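You operate a simulated robot arm through the tools that you are given. There is no shell and no other tool. Be economical: measure what you need, move in short steps, check, and stop when the job is done.

You are at the controls of a simulated two-armed robot. One attempt, no reset.

JOB
Wipe up the spill on the top of the steel bench with the cloth and put it back.

Only the result counts: the job must be done as asked and must still hold three seconds after the hand-in. Knocking over, shifting, dropping, spilling or breaking anything else fails it. Flat cloth is picked up by pressing the open fingertips on it (5 to 10 N) and closing them slowly along it; thin cloth reads only 2 to 8 mm in the jaws.

ROBOT AND FRAMES
Two 7-joint arms with three-finger grippers on one trunk, on a base that drives. Base frame: it is fixed to the floor where the robot stands at the start and does not move with it; the origin is under the middle of the robot, x ahead of it, y to its left, z up; the surface under the hand at the start is at about z = 860. Lengths are in mm, angles in rad, forces in N, time in s.
The left shoulder is at the start at [42, 154, 1007], the right one opposite. With the tool pointing down near the work surface each hand reaches from about 100 to 620 mm from the robot's upright axis, wherever it stands, measured 20 degrees to its own side. Payload 2.69 kg a hand.
The TCP of each hand is the grasp point between the finger pads, 29 mm short of the fingertips. In the tool frame z runs along the fingers and y along their closing line. Largest opening 120 mm; the body of the gripper starts 78 mm behind the TCP.
Orientation is that of the tool frame in the base frame, as a unit quaternion [x, y, z, w]. With the fingers straight down and closing along the base's y, the tool's x points along the base's -x, its y along +y and its z along -z.

CONTROLS
- The arms move only by the tool send_rows. It takes "left_steps", "right_steps" or both (then of equal length, played together; a hand with none holds still); each is a list of rows, each an object of numbers (a shift or turn left out is 0, a gripper value left out holds the last): "ax", "ay", "az": the turn, a rotation vector about the tool's x, y, z in rad; "x", "y", "z": the shift along the tool's x, y, z in mm; "jaw": the finger opening in mm, from 0 to 120. In form: [{"ax": .., "ay": .., "az": .., "x": .., "y": .., "z": .., "jaw": ..}, ...]. A call has 1 to 10 rows; each row is the pose to reach, as a shift and turn from the pose commanded when the call began, along the tool's axes at that moment. Each row takes 0.2 s and may step no farther than 50 mm and 0.15 rad from the row before; otherwise, or with a gripper value out of range, the whole call is refused. A pose out of reach is approached as far as the arm can. The call stops where the force on the tool passes 40 N (or 10 N more than at its start, if that is more) or the arm is blocked; 0.2 s more then pass. The fingers move at their own pace and stop on an object; they squeeze with about 25 N. The grip force told is the motor's: it shows also when the fingers shut on nothing. Time passes only in rows, and 0.2 s behind the last, so rows that repeat a pose let the fingers close. It gives the time, the measured TCP pose, the force on the tool (base axes), the opening and the grip force at its end, in the units of the frame above (readings bear some noise), with the torque about the TCP (base axes, N m) and any sound that the robot's microphone picked up.
- Cameras (640 x 400 px; columns grow to the right, rows downward): "scene" is now at [163.8, 5.5, 1176.7]; the picture's right is [-0.01, -1.00, 0.00], its down [-0.34, 0.00, -0.94] and it looks along [0.94, -0.01, -0.34] (base axes); focal length 254 px, centre (320, 200). "left" rides on the left gripper at [63, 0, -104] in its tool frame; the picture's right is [0.00, 1.00, 0.00], its down [-0.83, 0.00, -0.56] and it looks along [-0.56, 0.00, 0.83] (tool axes); focal length 275 px, centre (320, 200). "right" rides on the right gripper at [63, 0, -104] in its tool frame; the picture's right is [0.00, 1.00, 0.00], its down [-0.83, 0.00, -0.56] and it looks along [-0.56, 0.00, 0.83] (tool axes); focal length 275 px, centre (320, 200). There is no depth. A picture from a camera that has moved, and an enlarged one, comes with that camera's place and axes in the base frame and with its lens. The place of the scene camera against the robot may be out by one fixed shift of up to 12 mm in any direction.
- camera(camera): a new picture of that camera. No time passes.
- move_column(by): slides the trunk up (or, below 0, down) by that many mm; the arms and the scene camera ride with it, the base frame stays. It gives what a move gives, with no picture.
- steer(legs): drives the robot by 1 to 6 legs, each [ahead, left, turn to the left] in mm, mm and rad, along the robot's own axes; the way and the turn of a leg run together, so that a leg with both is an arc; at most 1500 mm and 3.142 rad a leg. The arms and the cameras ride along, it lands a little off, and it stops where it bumps. It gives what a move gives.
- pan_tilt(pan, tilt): turns the head with the scene camera to pan (to the left, within 1.396 rad either way) and tilt (down, from -0.506 to 1.204), counted from straight ahead of the robot. It gives what a move gives.
- zoom(camera, box): a new picture of the part [left, top, right, bottom] of that camera's present view, enlarged. No time passes.
- finish_job(): hands the job in; it is judged then, once.

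Go step by step. Nothing tells you exact positions but the pictures and the camera data: compare them with the known pose of the tool, close in by small moves and look again before you grip or let go. The budget is 120 turns and 100 pictures, counting those below and the enlarged ones. Unless the task says otherwise, let go and move clear before handing in, and close with one line.

The tools are called after ">>>" as a command line: name --argument value ..., lists and objects as JSON in quotes. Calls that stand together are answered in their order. send_rows: Moves the arms, as the interface text tells. Its arguments: {"type":"object","properties":{"left_steps":{"type":"array","items":{"type":"object","properties":{"ax":{"type":"number"},"ay":{"type":"number"},"az":{"type":"number"},"x":{"type":"number"},"y":{"type":"number"},"z":{"type":"number"},"jaw":{"type":"number"}}}},"right_steps":{"type":"array","items":{"type":"object","properties":{"ax":{"type":"number"},"ay":{"type":"number"},"az":{"type":"number"},"x":{"type":"number"},"y":{"type":"number"},"z":{"type":"number"},"jaw":{"type":"number"}}}}},"required":[]} The other tools are called the same way: move_column (by) slides the trunk up or down; steer (legs) drives the base; pan_tilt (pan, tilt) turns the head that bears the scene camera; camera (camera) takes a picture; zoom (camera, box) takes an enlarged picture of a part of a camera's view; finish_job () hands the job in.

At the start:

```text
time_s: 0.0
left_position: [364.8, 177.5, 1092.2]
left_tcp_rot: [0.0, 1.0, -0.001, 0.0]
left_ft_force: [-0.5, -0.4, 0.1]
left_wrist_torque: [-0.03, -0.02, -0.01]
left_grip_width: 120.0
left_gripper_force: 0.0
right_position: [391.0, -109.2, 1052.9]
right_tcp_rot: [0.0, 1.0, 0.001, 0.0]
right_ft_force: [0.2, -0.3, -0.9]
right_wrist_torque: [-0.02, 0.01, 0.0]
right_grip_width: 120.0
right_gripper_force: 0.0
trunk travel left (down, up): [-375.0, 63.0]
robot x, y, heading: [3.1, -1.3, -0.004]
head pan, tilt: [-0.01, 0.351]
```

scene: 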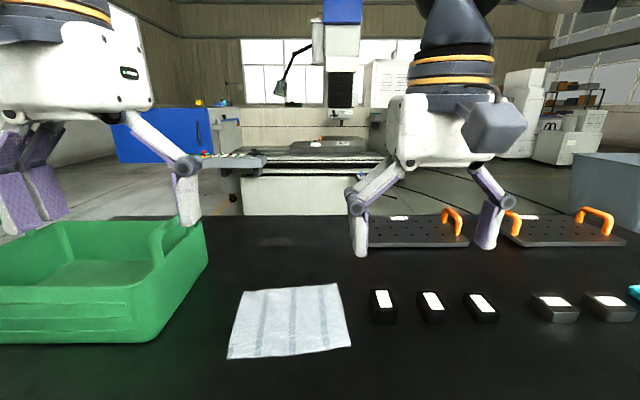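
right: 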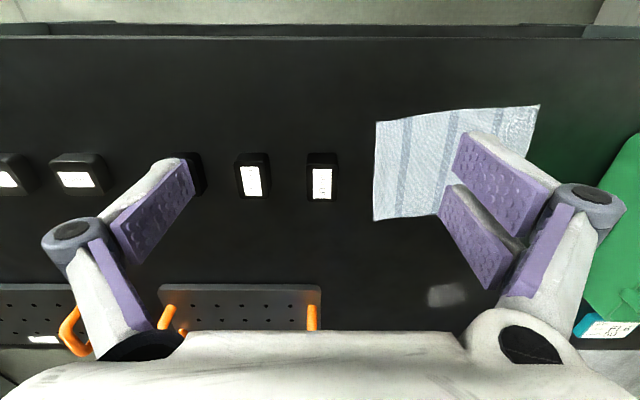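
left: 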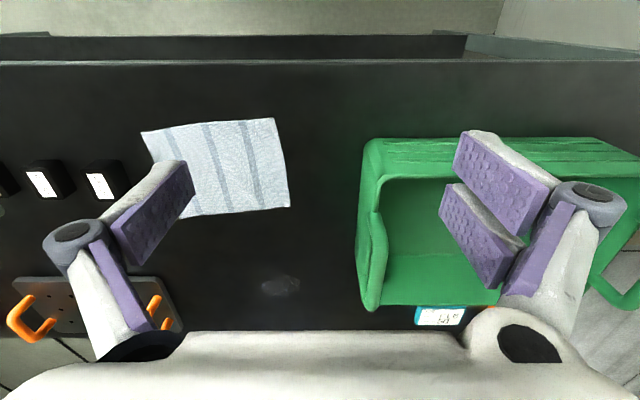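

I see a black-topped bench with a striped cloth near (540, 50) and a faint spot near (730, 102), between a green crate and a row of small black boxes. I'll look closer and look around to make sure which surface is the steel bench.

>>> zoom --camera "scene" --box '[200, 210, 360, 310]'

>>> pan_tilt --pan -1.0 --tilt 0.45

>>> camera --camera "scene"

>>> pan_tilt --pan 1.0 --tilt 0.45

>>> camera --camera "scene"

>>> pan_tilt --pan 0.0 --tilt 0.8

>>> camera --camera "scene"

```text
4.00 times, centred on (280, 260) of scene
camera zoom: at [163.8, 5.5, 1176.7], right [-0.01, -1.0, 0.0], down [-0.34, 0.0, -0.94], along [0.94, -0.01, -0.34], focal length 1018 px, centre (480, -40)
```

zoom: 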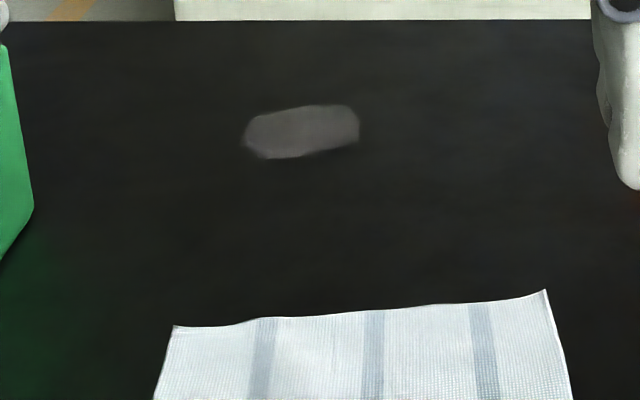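

```text
time_s: 1.3
left_position: [364.8, 178.2, 1092.8]
left_tcp_rot: [0.0, 1.0, 0.0, 0.0]
left_ft_force: [-0.1, 0.5, 0.7]
left_wrist_torque: [0.04, 0.0, 0.01]
left_grip_width: 120.0
left_gripper_force: 0.1
right_position: [390.4, -108.5, 1051.5]
right_tcp_rot: [0.001, 1.0, 0.0, 0.0]
right_ft_force: [0.5, -0.6, -0.2]
right_wrist_torque: [-0.01, 0.0, -0.03]
right_grip_width: 120.2
right_gripper_force: 0.0
trunk travel left (down, up): [-375.0, 63.0]
robot x, y, heading: [-1.2, 0.0, 0.0]
head pan, tilt: [-1.0, 0.45]
```

```text
95 pictures are left
camera scene: at [120.4, -70.8, 1167.6], right [-0.84, -0.54, 0.0], down [-0.24, 0.37, -0.9], along [0.49, -0.76, -0.44], focal length 254 px, centre (320, 200)
```

scene: 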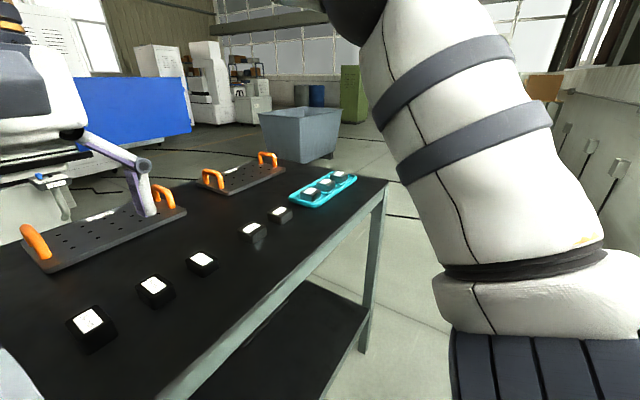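

```text
time_s: 3.2
left_position: [365.7, 179.9, 1091.4]
left_tcp_rot: [0.001, 1.0, 0.0, 0.001]
left_ft_force: [0.1, -0.4, 0.4]
left_wrist_torque: [-0.03, -0.01, 0.01]
left_grip_width: 120.2
left_gripper_force: 0.1
right_position: [390.5, -109.1, 1050.2]
right_tcp_rot: [0.0, 1.0, 0.0, 0.0]
right_ft_force: [0.4, -0.2, 0.4]
right_wrist_torque: [-0.02, 0.02, 0.0]
right_grip_width: 119.9
right_gripper_force: 0.0
trunk travel left (down, up): [-375.0, 63.0]
robot x, y, heading: [-1.0, 0.8, 0.002]
head pan, tilt: [1.0, 0.45]
```

```text
94 pictures are left
camera scene: at [120.4, 83.8, 1167.6], right [0.84, -0.54, 0.0], down [-0.24, -0.37, -0.9], along [0.49, 0.76, -0.44], focal length 254 px, centre (320, 200)
```

scene: 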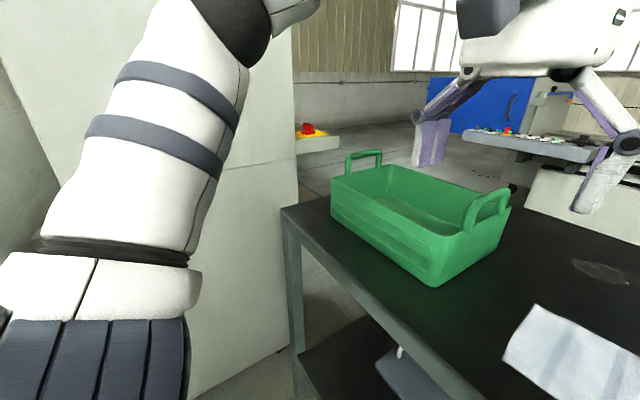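

```text
time_s: 4.5
left_position: [364.1, 178.7, 1091.5]
left_tcp_rot: [0.0, 1.0, 0.0, -0.001]
left_ft_force: [-0.6, -0.4, 0.3]
left_wrist_torque: [0.0, 0.03, 0.01]
left_grip_width: 120.2
left_gripper_force: 0.1
right_position: [392.3, -109.4, 1052.7]
right_tcp_rot: [0.0, 1.0, 0.001, 0.0]
right_ft_force: [-0.3, 0.2, 0.1]
right_wrist_torque: [0.03, -0.01, 0.0]
right_grip_width: 119.8
right_gripper_force: 0.0
trunk travel left (down, up): [-375.0, 63.0]
robot x, y, heading: [-3.0, 0.8, -0.002]
head pan, tilt: [0.0, 0.799]
```

```text
93 pictures are left
camera scene: at [151.4, 6.6, 1137.2], right [0.0, -1.0, 0.0], down [-0.72, 0.0, -0.7], along [0.7, 0.0, -0.72], focal length 254 px, centre (320, 200)
```

scene: 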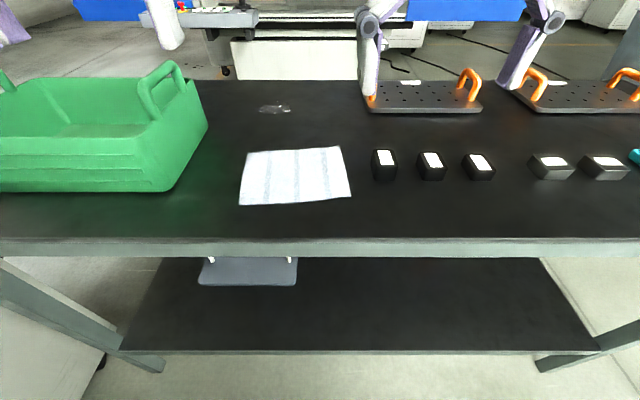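

>>> pan_tilt --pan 0.0 --tilt 1.2

>>> camera --camera "scene"

```text
time_s: 5.3
left_position: [365.6, 178.1, 1092.3]
left_tcp_rot: [0.0, 1.0, 0.0, 0.0]
left_ft_force: [0.0, -0.2, 0.1]
left_wrist_torque: [-0.02, -0.01, 0.01]
left_grip_width: 120.0
left_gripper_force: 0.0
right_position: [390.7, -108.5, 1050.9]
right_tcp_rot: [0.0, 1.0, 0.0, 0.0]
right_ft_force: [-0.4, 0.5, 0.0]
right_wrist_torque: [0.01, -0.03, 0.02]
right_grip_width: 120.1
right_gripper_force: 0.0
trunk travel left (down, up): [-375.0, 63.0]
robot x, y, heading: [1.8, 2.0, -0.002]
head pan, tilt: [0.0, 1.201]
```

```text
92 pictures are left
camera scene: at [126.7, 6.5, 1109.5], right [0.0, -1.0, 0.0], down [-0.93, 0.0, -0.36], along [0.36, 0.0, -0.93], focal length 254 px, centre (320, 200)
```

scene: 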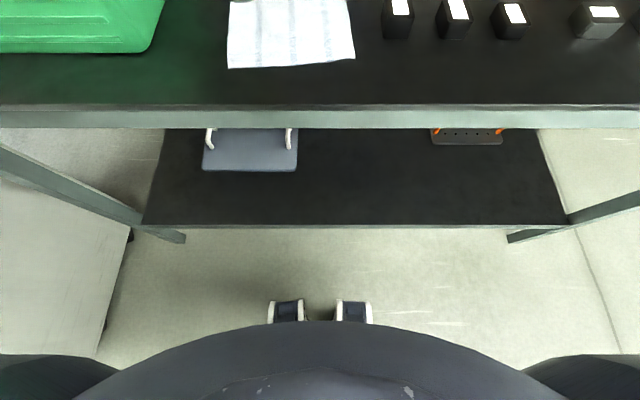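

The bench is a steel frame with a black top; the spill is around (727, 108), about 70 mm across, and the bench edge is at x≈347 with the base front at about x≈130. I'll drive 140 mm ahead so that the spill comes within reach.

>>> steer --legs '[[140, 0, 0]]'

>>> pan_tilt --pan 0.0 --tilt 0.75

>>> camera --camera "scene"

>>> camera --camera "left"

```text
time_s: 6.7
left_position: [507.7, 178.0, 1091.5]
left_tcp_rot: [0.0, 1.0, -0.001, 0.0]
left_ft_force: [0.6, -0.3, -0.2]
left_wrist_torque: [0.01, 0.04, 0.01]
left_grip_width: 119.9
left_gripper_force: 0.0
right_position: [532.9, -108.9, 1051.9]
right_tcp_rot: [0.0, 1.0, 0.0, 0.001]
right_ft_force: [0.9, 0.1, -0.9]
right_wrist_torque: [0.03, -0.01, -0.01]
right_grip_width: 119.8
right_gripper_force: 0.1
trunk travel left (down, up): [-375.0, 63.0]
robot x, y, heading: [141.3, 0.9, -0.003]
head pan, tilt: [0.0, 1.201]
```

```text
time_s: 7.6
left_position: [505.6, 178.7, 1092.7]
left_tcp_rot: [0.0, 1.0, 0.0, 0.001]
left_ft_force: [1.1, 0.0, 0.6]
left_wrist_torque: [-0.01, 0.0, -0.04]
left_grip_width: 120.2
left_gripper_force: 0.1
right_position: [532.3, -108.7, 1053.0]
right_tcp_rot: [0.001, 1.0, 0.0, 0.0]
right_ft_force: [1.4, 0.4, 0.8]
right_wrist_torque: [0.03, 0.01, -0.01]
right_grip_width: 120.0
right_gripper_force: 0.0
trunk travel left (down, up): [-375.0, 63.0]
robot x, y, heading: [144.0, 2.8, 0.002]
head pan, tilt: [0.0, 0.75]
```

```text
91 pictures are left
camera scene: at [295.0, 6.4, 1141.1], right [0.0, -1.0, 0.0], down [-0.68, 0.0, -0.73], along [0.73, 0.0, -0.68], focal length 254 px, centre (320, 200)
```

scene: 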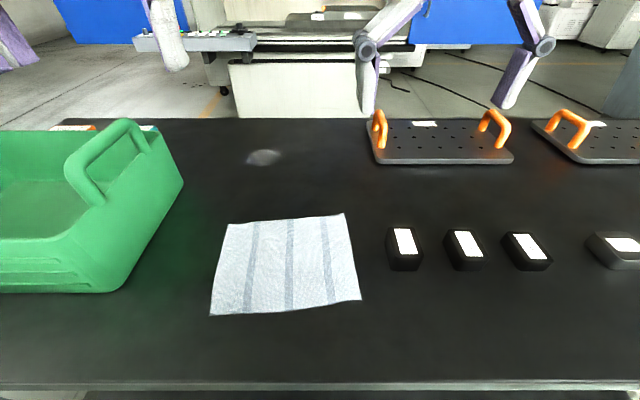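

```text
90 pictures are left
camera left: at [443.6, 177.4, 1196.6], right [0.0, 1.0, 0.0], down [0.83, 0.0, 0.56], along [0.56, 0.0, -0.83], focal length 275 px, centre (320, 200)
```

left: 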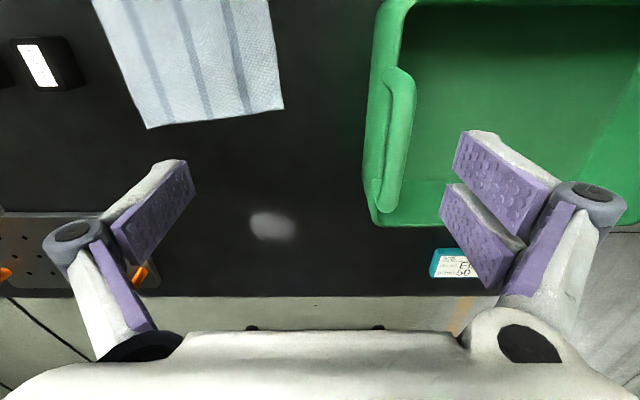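

Spill by the wrist camera: x 688–754, y 65–141. The cloth's corners are near (538,133), (562,−39), (423,−48), (405,117). I want some more reach, so I'll drive 50 mm further and check clearance to the bench.

>>> steer --legs '[[50, 0, 0]]'

>>> pan_tilt --pan 0.0 --tilt 1.1

>>> camera --camera "scene"

```text
time_s: 8.5
left_position: [556.8, 178.1, 1091.7]
left_tcp_rot: [0.0, 1.0, 0.0, 0.001]
left_ft_force: [1.3, -0.5, 0.1]
left_wrist_torque: [0.02, 0.07, 0.01]
left_grip_width: 119.8
left_gripper_force: 0.1
right_position: [581.8, -109.9, 1052.0]
right_tcp_rot: [0.002, 1.0, 0.0, 0.0]
right_ft_force: [0.9, 0.5, -0.6]
right_wrist_torque: [-0.03, 0.05, 0.0]
right_grip_width: 120.0
right_gripper_force: 0.0
trunk travel left (down, up): [-375.0, 63.0]
robot x, y, heading: [188.7, 1.9, 0.007]
head pan, tilt: [0.0, 0.75]
```

```text
time_s: 9.3
left_position: [556.2, 177.8, 1091.4]
left_tcp_rot: [0.0, 1.0, 0.0, 0.0]
left_ft_force: [-0.5, 0.0, -0.1]
left_wrist_torque: [0.0, -0.01, 0.01]
left_grip_width: 120.0
left_gripper_force: 0.0
right_position: [580.7, -110.0, 1052.0]
right_tcp_rot: [0.001, 1.0, -0.001, 0.0]
right_ft_force: [0.4, 0.0, 0.3]
right_wrist_torque: [0.0, -0.02, 0.01]
right_grip_width: 120.2
right_gripper_force: 0.1
trunk travel left (down, up): [-375.0, 63.0]
robot x, y, heading: [190.6, 1.7, -0.006]
head pan, tilt: [0.0, 1.1]
```

```text
89 pictures are left
camera scene: at [324.3, 6.4, 1115.5], right [0.0, -1.0, 0.0], down [-0.89, 0.0, -0.45], along [0.45, 0.0, -0.89], focal length 254 px, centre (320, 200)
```

scene: 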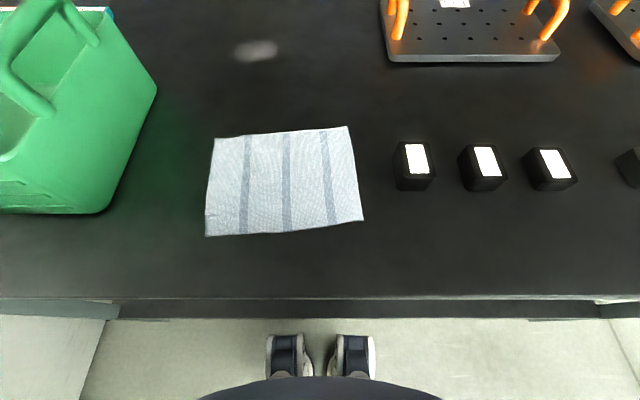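

Clearance to the bench is fine. I'll move the right hand aside, and bring the left hand over the far part of the cloth, around (520, 47).

>>> send_rows --left_steps '[{"y": -40, "x": 10}, {"y": -80, "x": 20, "jaw": 60}, {"y": -131, "x": 36}, {"y": -131, "x": 36, "z": 45}, {"y": -131, "x": 36, "z": 90}, {"y": -131, "x": 36, "z": 135}, {"y": -131, "x": 36, "z": 135}]' --right_steps '[{"y": -48}, {"y": -96}, {"y": -140}, {"y": -140}, {"y": -140}, {"y": -140}, {"y": -140}]'

>>> camera --camera "left"

>>> pan_tilt --pan 0.0 --tilt 0.8

>>> camera --camera "scene"

```text
refused: row 3 steps farther than a row can; nothing moved
```

```text
88 pictures are left
camera left: at [492.7, 177.2, 1196.6], right [0.0, 1.0, 0.0], down [0.83, 0.0, 0.56], along [0.56, 0.0, -0.83], focal length 275 px, centre (320, 200)
```

left: 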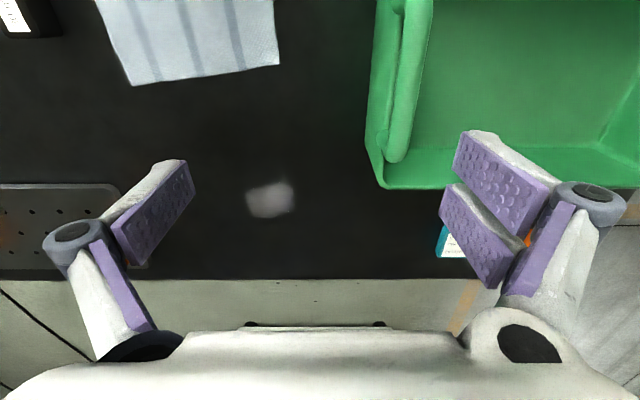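

```text
time_s: 10.1
left_position: [556.1, 178.3, 1092.3]
left_tcp_rot: [0.0, 1.0, 0.0, 0.0]
left_ft_force: [-0.5, 0.8, -0.3]
left_wrist_torque: [-0.03, 0.0, -0.06]
left_grip_width: 119.9
left_gripper_force: 0.0
right_position: [582.5, -108.8, 1051.3]
right_tcp_rot: [0.001, 1.0, 0.0, -0.001]
right_ft_force: [-0.9, 0.8, -0.3]
right_wrist_torque: [0.0, 0.0, 0.03]
right_grip_width: 119.7
right_gripper_force: 0.1
trunk travel left (down, up): [-375.0, 63.0]
robot x, y, heading: [192.9, -1.0, -0.005]
head pan, tilt: [0.0, 0.799]
```

```text
87 pictures are left
camera scene: at [341.7, 6.3, 1137.1], right [0.0, -1.0, 0.0], down [-0.72, 0.0, -0.7], along [0.7, 0.0, -0.72], focal length 254 px, centre (320, 200)
```

scene: 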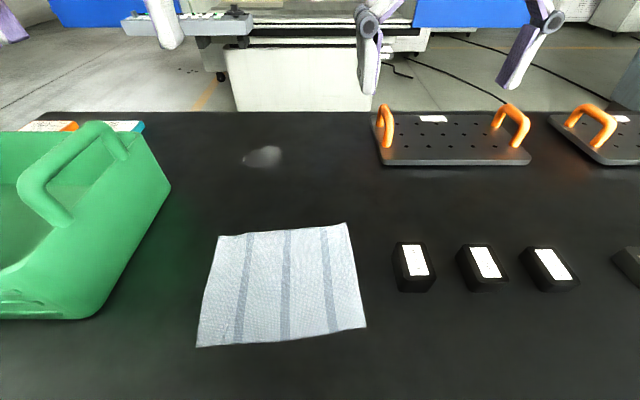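

The row step was too long, so I'm resending in shorter steps.

>>> send_rows --left_steps '[{"y": -40, "x": 10}, {"y": -80, "x": 20, "jaw": 60}, {"y": -115, "x": 32}, {"y": -131, "x": 36, "z": 30}, {"y": -131, "x": 36, "z": 75}, {"y": -131, "x": 36, "z": 115}, {"y": -131, "x": 36, "z": 135}]' --right_steps '[{"y": -48}, {"y": -96}, {"y": -140}, {"y": -140}, {"y": -140}, {"y": -140}, {"y": -140}]'

>>> camera --camera "left"

>>> camera --camera "scene"

```text
time_s: 11.7
left_position: [519.9, 46.4, 957.4]
left_tcp_rot: [0.0, 1.0, 0.0, 0.0]
left_ft_force: [0.5, 0.5, -0.9]
left_wrist_torque: [0.01, 0.03, -0.04]
left_grip_width: 60.0
left_gripper_force: 0.0
right_position: [584.4, -249.9, 1051.9]
right_tcp_rot: [0.001, 1.0, 0.0, 0.0]
right_ft_force: [-0.1, 0.6, 0.5]
right_wrist_torque: [0.01, 0.01, 0.0]
right_grip_width: 120.2
right_gripper_force: 0.1
trunk travel left (down, up): [-375.0, 63.0]
robot x, y, heading: [188.3, -1.6, -0.005]
head pan, tilt: [0.0, 0.799]
```

```text
86 pictures are left
camera left: at [457.2, 45.5, 1061.3], right [0.0, 1.0, 0.0], down [0.83, 0.0, 0.56], along [0.56, 0.0, -0.83], focal length 275 px, centre (320, 200)
```

left: 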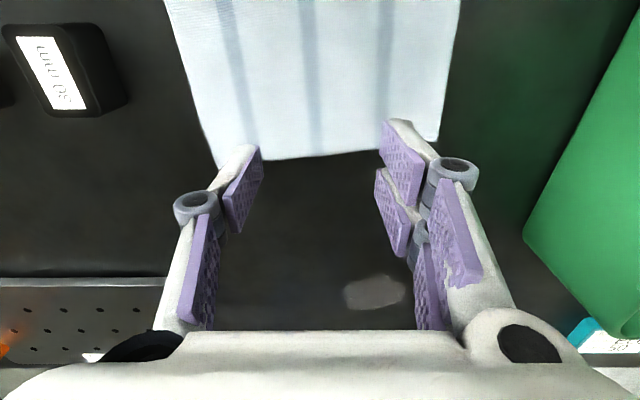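

```text
85 pictures are left
camera scene: at [341.8, 6.3, 1137.2], right [0.0, -1.0, 0.0], down [-0.72, 0.0, -0.7], along [0.7, 0.0, -0.72], focal length 254 px, centre (320, 200)
```

scene: 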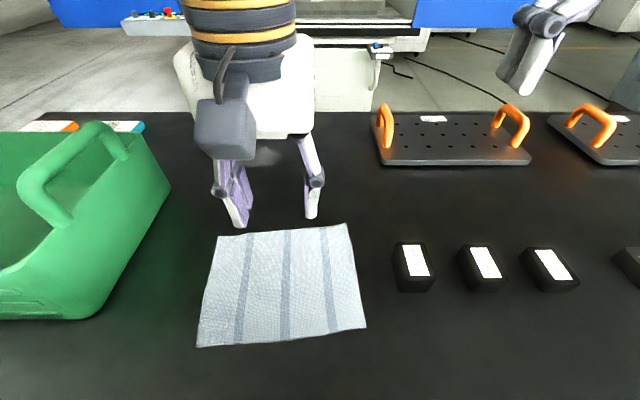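

The fingers are over the cloth's far half, with the edge at x≈552. Now I go down to just above the cloth.

>>> send_rows --left_steps '[{"z": 30}, {"z": 55}, {"z": 62}, {"z": 65}, {"z": 65}]'

```text
time_s: 12.9
left_position: [518.4, 47.9, 893.6]
left_tcp_rot: [0.0, 1.0, -0.001, 0.001]
left_ft_force: [-0.1, 0.4, 0.0]
left_wrist_torque: [0.01, -0.02, 0.02]
left_grip_width: 59.9
left_gripper_force: 0.1
right_position: [582.8, -248.9, 1051.1]
right_tcp_rot: [0.001, 1.0, 0.001, 0.0]
right_ft_force: [0.4, 0.6, -0.3]
right_wrist_torque: [0.0, 0.01, -0.01]
right_grip_width: 120.1
right_gripper_force: 0.1
trunk travel left (down, up): [-375.0, 63.0]
robot x, y, heading: [192.6, -2.1, 0.002]
head pan, tilt: [0.0, 0.799]
```

>>> send_rows --left_steps '[{"z": 2}, {"z": 4}, {"z": 4}]'

```text
time_s: 13.7
left_position: [519.1, 46.5, 887.9]
left_tcp_rot: [0.0, 1.0, -0.001, 0.0]
left_ft_force: [0.4, 0.7, 0.4]
left_wrist_torque: [0.06, -0.01, 0.01]
left_grip_width: 60.4
left_gripper_force: 0.2
right_position: [582.2, -249.6, 1052.4]
right_tcp_rot: [0.001, 1.0, 0.0, 0.0]
right_ft_force: [-0.1, -0.2, -0.6]
right_wrist_torque: [-0.01, -0.02, 0.0]
right_grip_width: 120.2
right_gripper_force: 0.1
trunk travel left (down, up): [-375.0, 63.0]
robot x, y, heading: [189.6, 1.0, 0.001]
head pan, tilt: [0.0, 0.799]
```

No contact force yet, so I'm creeping lower.

>>> send_rows --left_steps '[{"z": 1}, {"z": 2}, {"z": 2}]'

```text
time_s: 14.5
left_position: [518.0, 45.5, 888.0]
left_tcp_rot: [0.0, 1.0, -0.001, 0.002]
left_ft_force: [1.0, -1.4, 20.5]
left_wrist_torque: [0.05, -0.03, 0.01]
left_grip_width: 59.8
left_gripper_force: 0.1
right_position: [581.6, -248.9, 1054.1]
right_tcp_rot: [0.0, 1.0, -0.001, 0.001]
right_ft_force: [0.1, 0.1, -0.1]
right_wrist_torque: [-0.04, -0.02, 0.0]
right_grip_width: 120.1
right_gripper_force: 0.0
trunk travel left (down, up): [-375.0, 63.0]
robot x, y, heading: [190.6, 2.0, -0.002]
head pan, tilt: [0.0, 0.799]
```

>>> send_rows --left_steps '[{"z": -1.1}, {"z": -1.1}]'

```text
time_s: 15.1
left_position: [519.2, 47.4, 885.9]
left_tcp_rot: [0.0, 1.0, 0.0, -0.001]
left_ft_force: [0.0, -0.1, 13.8]
left_wrist_torque: [0.11, 0.01, 0.02]
left_grip_width: 61.0
left_gripper_force: 5.8
right_position: [583.0, -249.3, 1051.1]
right_tcp_rot: [0.001, 1.0, 0.0, 0.0]
right_ft_force: [0.1, -0.2, -0.7]
right_wrist_torque: [0.06, 0.01, -0.03]
right_grip_width: 120.1
right_gripper_force: 0.1
trunk travel left (down, up): [-375.0, 63.0]
robot x, y, heading: [188.9, 2.5, -0.003]
head pan, tilt: [0.0, 0.799]
```

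>>> send_rows --left_steps '[{"z": -0.8}, {"z": -0.8}]'

```text
time_s: 15.7
left_position: [518.7, 47.2, 888.7]
left_tcp_rot: [0.001, 1.0, 0.0, -0.001]
left_ft_force: [0.8, -0.4, 6.0]
left_wrist_torque: [0.03, -0.02, -0.01]
left_grip_width: 60.0
left_gripper_force: 0.3
right_position: [582.6, -249.7, 1051.6]
right_tcp_rot: [0.001, 1.0, -0.001, 0.0]
right_ft_force: [-0.8, 0.7, 0.3]
right_wrist_torque: [0.01, -0.01, -0.01]
right_grip_width: 120.0
right_gripper_force: 0.1
trunk travel left (down, up): [-375.0, 63.0]
robot x, y, heading: [194.9, -2.1, -0.002]
head pan, tilt: [0.0, 0.799]
```

The force is 6 N, within the range, so I'll close slowly along the cloth.

>>> send_rows --left_steps '[{"jaw": 54}, {"jaw": 48}, {"jaw": 42}, {"jaw": 36}, {"jaw": 30}, {"jaw": 25}, {"jaw": 20}, {"jaw": 15}, {"jaw": 10}, {"jaw": 6}]'

>>> camera --camera "left"

```text
time_s: 17.9
left_position: [518.8, 47.1, 887.4]
left_tcp_rot: [0.0, 1.0, 0.001, 0.0]
left_ft_force: [-2.0, 0.3, 12.1]
left_wrist_torque: [0.1, -0.06, 0.0]
left_grip_width: 3.5
left_gripper_force: 0.0
right_position: [583.3, -249.7, 1051.8]
right_tcp_rot: [0.001, 1.0, 0.001, 0.0]
right_ft_force: [0.1, -0.6, 0.5]
right_wrist_torque: [0.04, 0.02, 0.02]
right_grip_width: 120.1
right_gripper_force: 0.0
trunk travel left (down, up): [-375.0, 63.0]
robot x, y, heading: [192.2, 2.0, -0.002]
head pan, tilt: [0.0, 0.799]
```

```text
84 pictures are left
camera left: at [455.9, 46.3, 992.2], right [0.01, 1.0, 0.0], down [0.83, 0.0, 0.56], along [0.56, 0.0, -0.83], focal length 275 px, centre (320, 200)
```

left: 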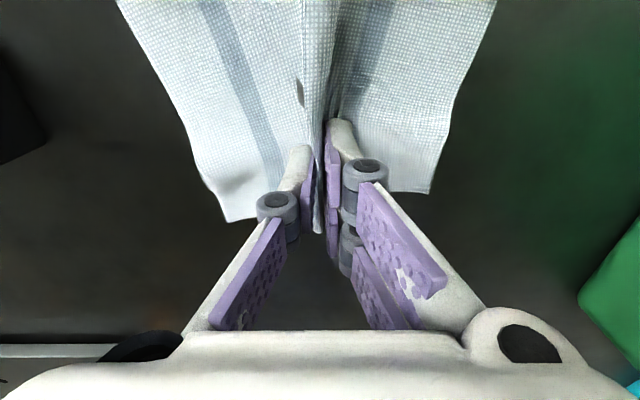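

The cloth has gathered into a ridge between the fingers. I'll squeeze fully and lift a bit to test the grip.

>>> send_rows --left_steps '[{"jaw": 2}, {"jaw": 0}, {"jaw": 0}, {"jaw": 0}, {"z": -10, "jaw": 0}, {"z": -20, "jaw": 0}, {"z": -20, "jaw": 0}]'

>>> camera --camera "left"

>>> camera --camera "scene"

```text
time_s: 19.5
left_position: [520.1, 47.3, 908.2]
left_tcp_rot: [0.0, 1.0, 0.0, 0.0]
left_ft_force: [0.3, 4.0, 0.9]
left_wrist_torque: [-0.08, 0.0, -0.02]
left_grip_width: 1.9
left_gripper_force: 22.1
right_position: [583.4, -248.0, 1050.9]
right_tcp_rot: [0.0, 1.0, 0.0, 0.0]
right_ft_force: [-0.3, -0.6, 0.3]
right_wrist_torque: [0.04, 0.02, 0.01]
right_grip_width: 120.2
right_gripper_force: 0.1
trunk travel left (down, up): [-375.0, 63.0]
robot x, y, heading: [188.6, -1.1, -0.001]
head pan, tilt: [0.0, 0.799]
```

```text
83 pictures are left
camera left: at [456.8, 46.4, 1012.8], right [0.0, 1.0, 0.0], down [0.83, 0.0, 0.56], along [0.56, 0.0, -0.83], focal length 275 px, centre (320, 200)
```

left: 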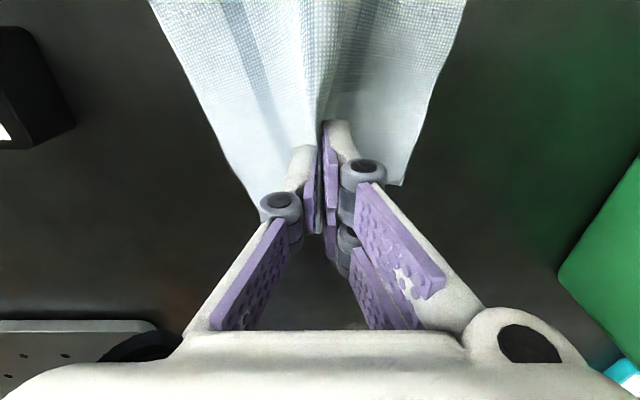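

```text
82 pictures are left
camera scene: at [341.7, 6.4, 1137.1], right [0.0, -1.0, 0.0], down [-0.72, 0.0, -0.7], along [0.7, 0.0, -0.72], focal length 254 px, centre (320, 200)
```

scene: 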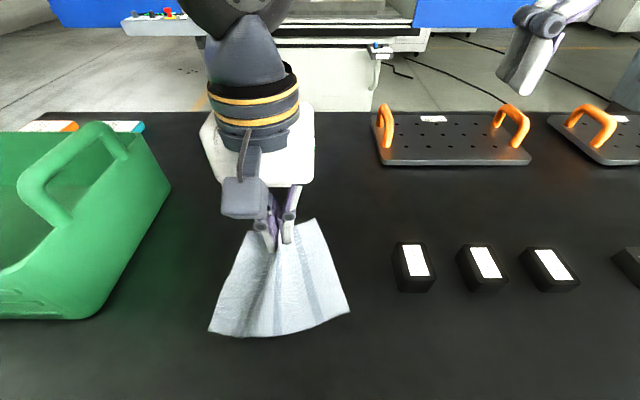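

The grip holds. I'll carry the cloth low, trailing behind, to the near edge of the spill.

>>> send_rows --left_steps '[{"x": -40, "y": 13}, {"x": -80, "y": 27}, {"x": -120, "y": 40}, {"x": -150, "y": 50}, {"x": -165, "y": 55}, {"x": -165, "y": 55}]'

>>> camera --camera "left"

>>> camera --camera "scene"

```text
time_s: 20.9
left_position: [683.9, 101.4, 907.2]
left_tcp_rot: [0.0, 1.0, 0.0, 0.0]
left_ft_force: [-1.2, -0.6, 0.2]
left_wrist_torque: [-0.07, 0.0, -0.02]
left_grip_width: 2.5
left_gripper_force: 22.9
right_position: [583.3, -248.6, 1051.4]
right_tcp_rot: [0.001, 1.0, 0.0, 0.001]
right_ft_force: [-0.3, 0.0, 0.8]
right_wrist_torque: [0.01, -0.02, 0.01]
right_grip_width: 119.8
right_gripper_force: 0.1
trunk travel left (down, up): [-375.0, 63.0]
robot x, y, heading: [191.3, -1.7, 0.0]
head pan, tilt: [0.0, 0.799]
```

```text
81 pictures are left
camera left: at [620.5, 100.6, 1011.7], right [0.01, 1.0, 0.0], down [0.83, 0.0, 0.56], along [0.56, 0.0, -0.83], focal length 275 px, centre (320, 200)
```

left: 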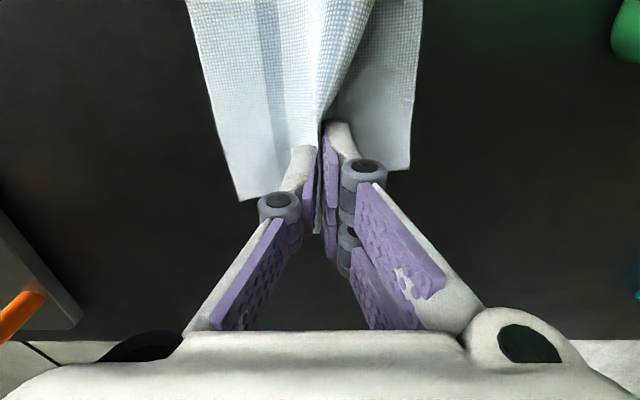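

```text
80 pictures are left
camera scene: at [341.6, 6.5, 1137.2], right [0.0, -1.0, 0.0], down [-0.72, 0.0, -0.7], along [0.7, 0.0, -0.72], focal length 254 px, centre (320, 200)
```

scene: 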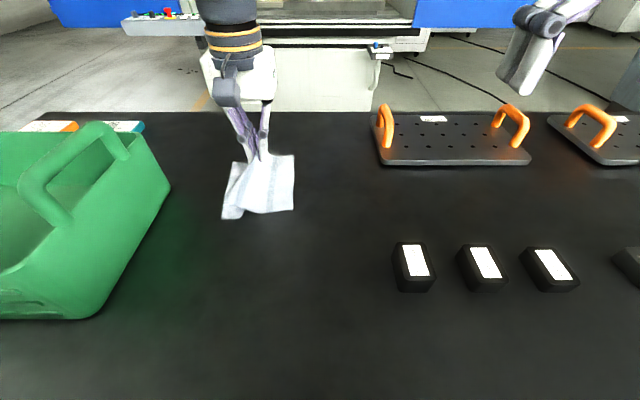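

Lowering to contact at the spill's near edge.

>>> send_rows --left_steps '[{"z": 12}, {"z": 18}, {"z": 20}, {"z": 20}]'

```text
time_s: 21.9
left_position: [683.8, 103.4, 886.9]
left_tcp_rot: [0.0, 1.0, 0.0, -0.001]
left_ft_force: [0.1, 1.9, 2.2]
left_wrist_torque: [-0.53, -0.03, -0.05]
left_grip_width: 1.3
left_gripper_force: 22.4
right_position: [583.0, -249.5, 1052.0]
right_tcp_rot: [0.001, 1.0, 0.0, 0.001]
right_ft_force: [-0.1, 0.1, -0.3]
right_wrist_torque: [0.0, 0.0, -0.03]
right_grip_width: 120.0
right_gripper_force: 0.1
trunk travel left (down, up): [-375.0, 63.0]
robot x, y, heading: [187.8, 0.7, 0.001]
head pan, tilt: [0.0, 0.799]
```

Light contact now. I'll press slightly more and stroke forward across the spill.

>>> send_rows --left_steps '[{"z": 0.6, "x": -10}, {"z": 0.6, "x": -25}, {"z": 0.6, "x": -40}, {"z": 0.6, "x": -55}, {"z": 0.6, "x": -70}, {"z": 0.6, "x": -85}, {"z": 0.6, "x": -85}]'

>>> camera --camera "scene"

>>> camera --camera "left"

```text
time_s: 23.5
left_position: [769.3, 101.8, 887.4]
left_tcp_rot: [0.001, 1.0, 0.0, 0.001]
left_ft_force: [1.3, 1.7, 3.8]
left_wrist_torque: [0.52, -0.13, 0.01]
left_grip_width: 1.4
left_gripper_force: 22.4
right_position: [583.4, -250.1, 1052.1]
right_tcp_rot: [0.001, 1.0, 0.0, 0.002]
right_ft_force: [-0.2, 0.2, 0.1]
right_wrist_torque: [0.0, 0.03, 0.01]
right_grip_width: 120.0
right_gripper_force: 0.1
trunk travel left (down, up): [-375.0, 63.0]
robot x, y, heading: [191.2, 3.4, -0.004]
head pan, tilt: [0.0, 0.799]
```

```text
79 pictures are left
camera scene: at [341.2, 6.5, 1137.3], right [0.0, -1.0, 0.0], down [-0.72, 0.0, -0.7], along [0.7, 0.0, -0.72], focal length 254 px, centre (320, 200)
```

scene: 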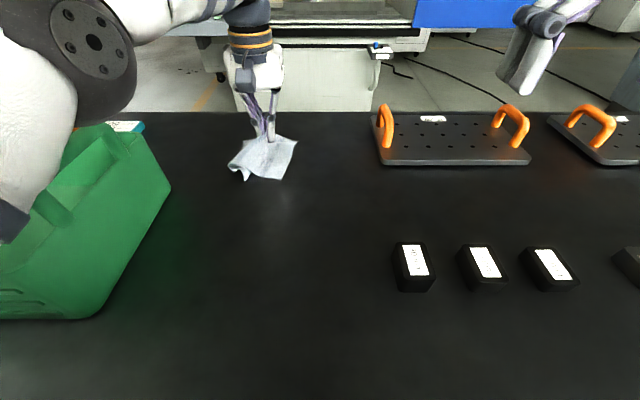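

```text
78 pictures are left
camera left: at [706.6, 101.4, 991.9], right [0.01, 1.0, 0.0], down [0.83, 0.0, 0.56], along [0.56, 0.0, -0.83], focal length 275 px, centre (320, 200)
```

left: 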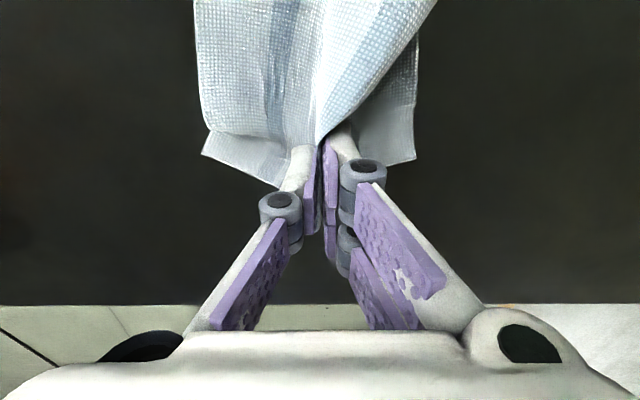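

No bump; the crate is unmoved. I'll make more strokes on either side, staying in the spill's area.

>>> send_rows --left_steps '[{"x": 0, "y": -15, "z": 0.4}, {"x": 10, "y": -28, "z": 0.4}, {"x": 30, "y": -28, "z": 0.4}, {"x": 50, "y": -28, "z": 0.4}, {"x": 70, "y": -28, "z": 0.4}, {"x": 85, "y": -28, "z": 0.4}, {"x": 85, "y": -10, "z": 0.4}, {"x": 85, "y": 10, "z": 0.4}, {"x": 85, "y": 28, "z": 0.4}]'

>>> send_rows --left_steps '[{"x": -15}, {"x": -30}, {"x": -45}, {"x": -60}, {"x": -75}, {"x": -75, "y": -14}, {"x": -60, "y": -14}, {"x": -40, "y": -14}, {"x": -20, "y": -14}, {"x": 0, "y": -14}]'

>>> camera --camera "scene"

>>> camera --camera "left"

```text
time_s: 25.5
left_position: [684.9, 131.8, 888.4]
left_tcp_rot: [0.0, 1.0, 0.0, 0.001]
left_ft_force: [0.6, 1.6, 9.8]
left_wrist_torque: [0.26, 0.05, 0.0]
left_grip_width: 2.5
left_gripper_force: 24.1
right_position: [582.4, -249.6, 1051.2]
right_tcp_rot: [0.001, 1.0, 0.0, 0.002]
right_ft_force: [-0.2, -0.1, 0.3]
right_wrist_torque: [0.03, 0.03, 0.01]
right_grip_width: 120.2
right_gripper_force: 0.1
trunk travel left (down, up): [-375.0, 63.0]
robot x, y, heading: [192.5, 0.8, -0.003]
head pan, tilt: [0.0, 0.799]
```

```text
time_s: 27.7
left_position: [686.4, 115.9, 887.7]
left_tcp_rot: [0.0, 1.0, 0.001, 0.002]
left_ft_force: [0.1, 0.5, 25.3]
left_wrist_torque: [-0.39, 0.05, 0.0]
left_grip_width: 1.8
left_gripper_force: 26.6
right_position: [581.5, -248.3, 1052.3]
right_tcp_rot: [0.001, 1.0, 0.0, 0.001]
right_ft_force: [-0.4, -0.7, -0.7]
right_wrist_torque: [0.0, 0.0, 0.0]
right_grip_width: 120.0
right_gripper_force: 0.0
trunk travel left (down, up): [-375.0, 63.0]
robot x, y, heading: [192.9, -1.2, -0.002]
head pan, tilt: [0.0, 0.799]
```

```text
77 pictures are left
camera scene: at [340.8, 6.3, 1137.4], right [0.0, -1.0, 0.0], down [-0.72, 0.0, -0.7], along [0.7, 0.0, -0.72], focal length 254 px, centre (320, 200)
```

scene: 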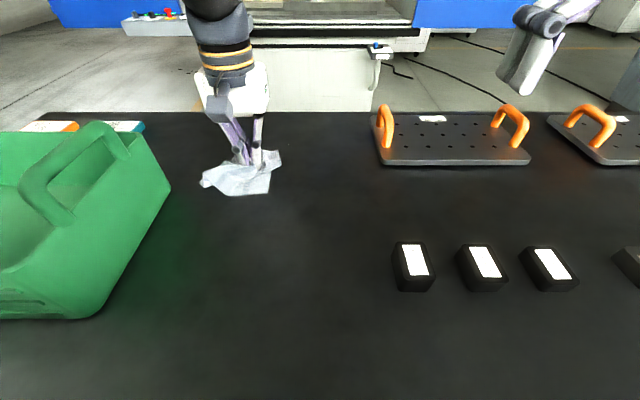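

```text
76 pictures are left
camera left: at [622.5, 114.8, 991.8], right [0.0, 1.0, 0.0], down [0.83, 0.0, 0.56], along [0.56, 0.0, -0.83], focal length 275 px, centre (320, 200)
```

left: 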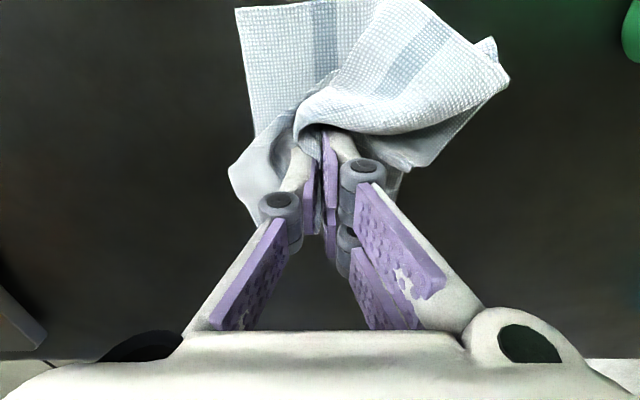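

I'll lift the cloth off so that I can inspect the spill's place.

>>> send_rows --left_steps '[{"z": -40}, {"z": -80, "x": 20}, {"z": -120, "x": 55}, {"z": -150, "x": 90}, {"z": -160, "x": 130}, {"z": -160, "x": 150, "y": -20}, {"z": -160, "x": 150, "y": -35}]'

>>> camera --camera "scene"

>>> camera --camera "left"

>>> zoom --camera "scene" --box '[160, 100, 360, 225]'

```text
refused: row 3 steps farther than a row can; nothing moved
```

```text
75 pictures are left
camera scene: at [340.8, 6.3, 1137.4], right [0.0, -1.0, 0.0], down [-0.72, 0.0, -0.7], along [0.7, 0.0, -0.72], focal length 254 px, centre (320, 200)
```

scene: 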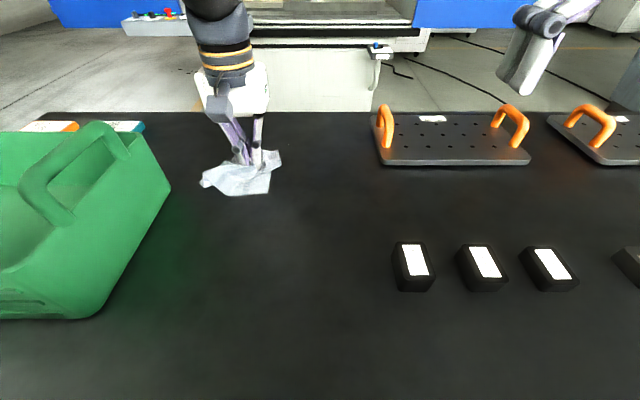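

```text
74 pictures are left
camera left: at [622.5, 114.8, 991.8], right [0.0, 1.0, 0.0], down [0.83, 0.0, 0.56], along [0.56, 0.0, -0.83], focal length 275 px, centre (320, 200)
```

left: 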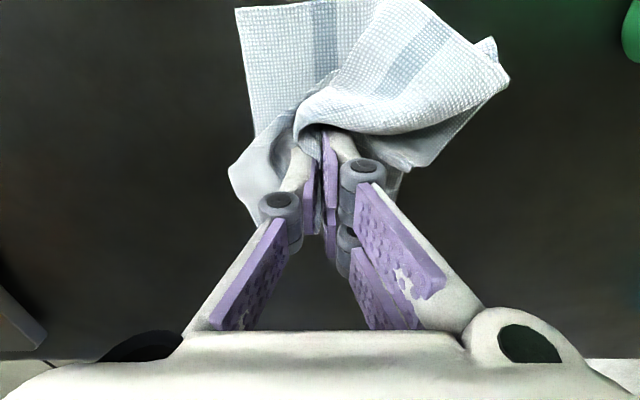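

```text
3.20 times, centred on (260, 162) of scene
camera zoom: at [340.8, 6.3, 1137.4], right [0.0, -1.0, 0.0], down [-0.72, 0.0, -0.7], along [0.7, 0.0, -0.72], focal length 814 px, centre (512, 320)
```

zoom: 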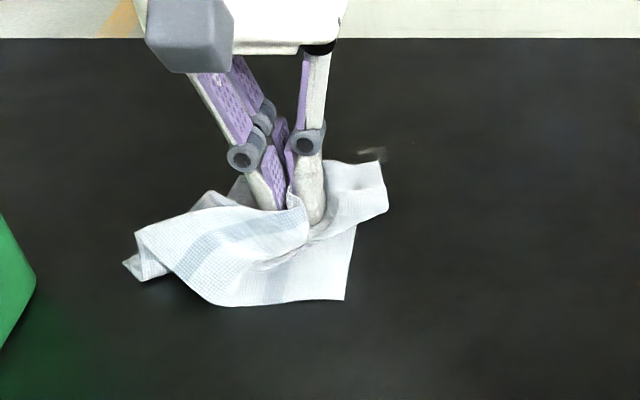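

A bit of residue shows near (741, 80). I'll lift off with shorter steps and take a proper look.

>>> send_rows --left_steps '[{"z": -40}, {"z": -80, "x": 20}, {"z": -115, "x": 45}, {"z": -140, "x": 80}, {"z": -150, "x": 110}, {"z": -150, "x": 140, "y": -20}, {"z": -150, "x": 140, "y": -20}]'

>>> camera --camera "left"

>>> zoom --camera "scene" --box '[160, 100, 360, 225]'

>>> camera --camera "right"

```text
time_s: 29.3
left_position: [545.5, 96.6, 1036.1]
left_tcp_rot: [0.0, 1.0, 0.0, 0.001]
left_ft_force: [0.5, 0.9, 0.3]
left_wrist_torque: [0.02, 0.04, 0.01]
left_grip_width: 1.3
left_gripper_force: 23.0
right_position: [582.9, -248.6, 1052.4]
right_tcp_rot: [0.001, 1.0, 0.0, 0.0]
right_ft_force: [0.9, 0.4, 0.1]
right_wrist_torque: [-0.01, 0.01, 0.04]
right_grip_width: 119.8
right_gripper_force: 0.0
trunk travel left (down, up): [-375.0, 63.0]
robot x, y, heading: [192.8, -1.9, 0.004]
head pan, tilt: [0.0, 0.799]
```

```text
72 pictures are left
camera left: at [482.1, 95.9, 1141.5], right [0.0, 1.0, 0.0], down [0.83, 0.0, 0.56], along [0.56, 0.0, -0.83], focal length 275 px, centre (320, 200)
```

left: 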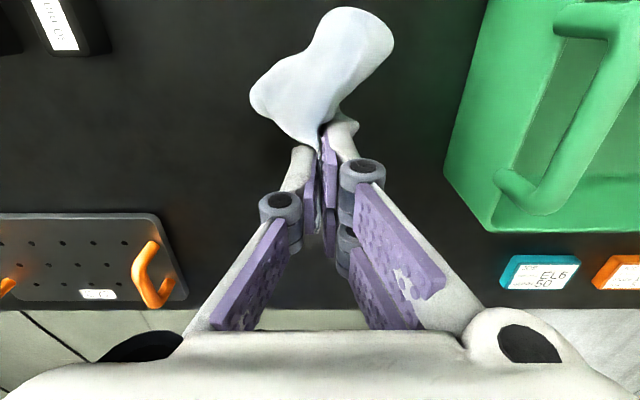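

```text
3.20 times, centred on (260, 162) of scene
camera zoom: at [341.9, 6.7, 1137.1], right [0.0, -1.0, 0.0], down [-0.72, 0.0, -0.7], along [0.7, 0.0, -0.72], focal length 814 px, centre (512, 320)
```

zoom: 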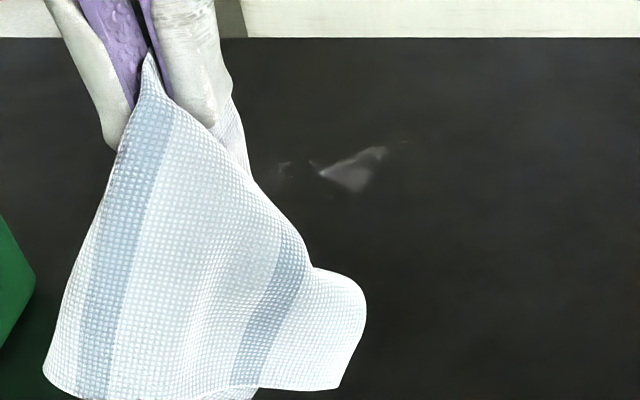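

```text
70 pictures are left
camera right: at [519.8, -249.0, 1156.1], right [0.0, 1.0, 0.0], down [0.83, 0.0, 0.56], along [0.56, 0.0, -0.83], focal length 275 px, centre (320, 200)
```

right: 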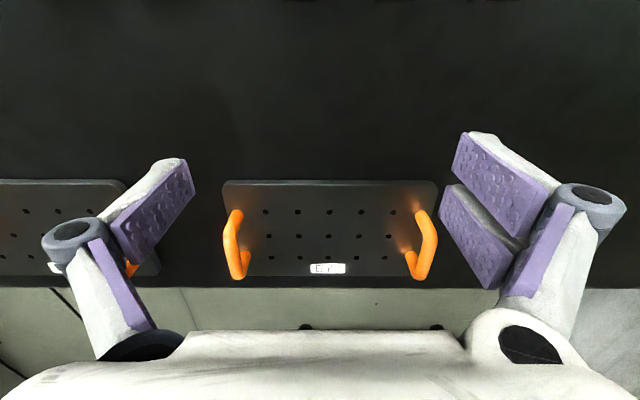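

The spill is mostly gone; a remnant is left around x 715–755, y 65–130. I'll go back for more strokes there.

>>> send_rows --left_steps '[{"z": 20, "x": -40, "y": -8}, {"z": 40, "x": -80, "y": -16}, {"z": 60, "x": -120, "y": -24}, {"z": 95, "x": -150, "y": -30}, {"z": 135, "x": -150, "y": -30}, {"z": 149, "x": -150, "y": -30}, {"z": 149.5, "x": -165, "y": -30}, {"z": 149.5, "x": -180, "y": -30}, {"z": 149.5, "x": -195, "y": -30}, {"z": 149.5, "x": -210, "y": -30}]'

>>> send_rows --left_steps '[{"y": 12}, {"y": 24}, {"y": 36}, {"x": 12, "y": 48}, {"x": 12, "y": 36}, {"x": 12, "y": 24}, {"x": 12, "y": 12}, {"x": 12, "y": 0}, {"x": 24, "y": 0}]'

>>> send_rows --left_steps '[{"y": 12}, {"y": 24}, {"y": 36}, {"y": 50}, {"x": 13, "y": 62}, {"x": 13, "y": 48}, {"x": 13, "y": 36}, {"x": 13, "y": 24}, {"x": 13, "y": 12}, {"x": 13, "y": 0}]'

>>> zoom --camera "scene" --box '[160, 100, 360, 225]'

```text
time_s: 31.5
left_position: [754.0, 65.4, 888.0]
left_tcp_rot: [0.0, 1.0, -0.001, 0.0]
left_ft_force: [-0.8, 0.4, 6.5]
left_wrist_torque: [-0.08, 0.0, -0.02]
left_grip_width: 2.4
left_gripper_force: 23.7
right_position: [582.1, -249.2, 1051.2]
right_tcp_rot: [0.001, 1.0, 0.0, 0.001]
right_ft_force: [0.5, -0.5, 0.1]
right_wrist_torque: [0.01, 0.03, -0.03]
right_grip_width: 120.0
right_gripper_force: 0.0
trunk travel left (down, up): [-375.0, 63.0]
robot x, y, heading: [190.7, -0.9, 0.004]
head pan, tilt: [0.0, 0.799]
```

```text
time_s: 33.5
left_position: [730.6, 63.9, 888.3]
left_tcp_rot: [0.0, 1.0, -0.001, 0.001]
left_ft_force: [0.2, -1.0, 11.6]
left_wrist_torque: [-0.04, 0.01, 0.01]
left_grip_width: 2.0
left_gripper_force: 22.6
right_position: [581.3, -249.4, 1051.7]
right_tcp_rot: [0.002, 1.0, 0.0, 0.0]
right_ft_force: [0.3, 0.1, -0.5]
right_wrist_torque: [0.01, 0.0, 0.0]
right_grip_width: 120.1
right_gripper_force: 0.1
trunk travel left (down, up): [-375.0, 63.0]
robot x, y, heading: [191.5, -0.3, -0.002]
head pan, tilt: [0.0, 0.799]
```

```text
time_s: 35.7
left_position: [718.3, 65.8, 887.6]
left_tcp_rot: [0.0, 1.0, 0.0, 0.001]
left_ft_force: [-0.1, 3.0, 2.3]
left_wrist_torque: [-0.28, 0.0, -0.03]
left_grip_width: 1.2
left_gripper_force: 23.0
right_position: [583.3, -248.9, 1052.0]
right_tcp_rot: [0.001, 1.0, 0.0, 0.0]
right_ft_force: [0.4, -0.6, 0.4]
right_wrist_torque: [0.0, -0.01, -0.01]
right_grip_width: 120.2
right_gripper_force: 0.1
trunk travel left (down, up): [-375.0, 63.0]
robot x, y, heading: [194.3, 1.4, 0.007]
head pan, tilt: [0.0, 0.799]
```

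```text
3.20 times, centred on (260, 162) of scene
camera zoom: at [341.7, 6.3, 1137.2], right [0.0, -1.0, 0.0], down [-0.72, 0.0, -0.7], along [0.7, 0.0, -0.72], focal length 814 px, centre (512, 320)
```

zoom: 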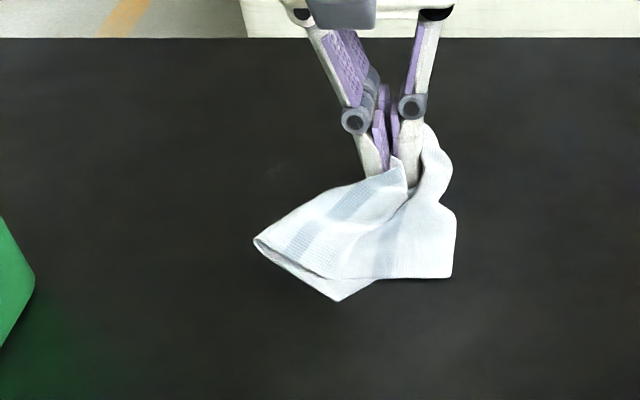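

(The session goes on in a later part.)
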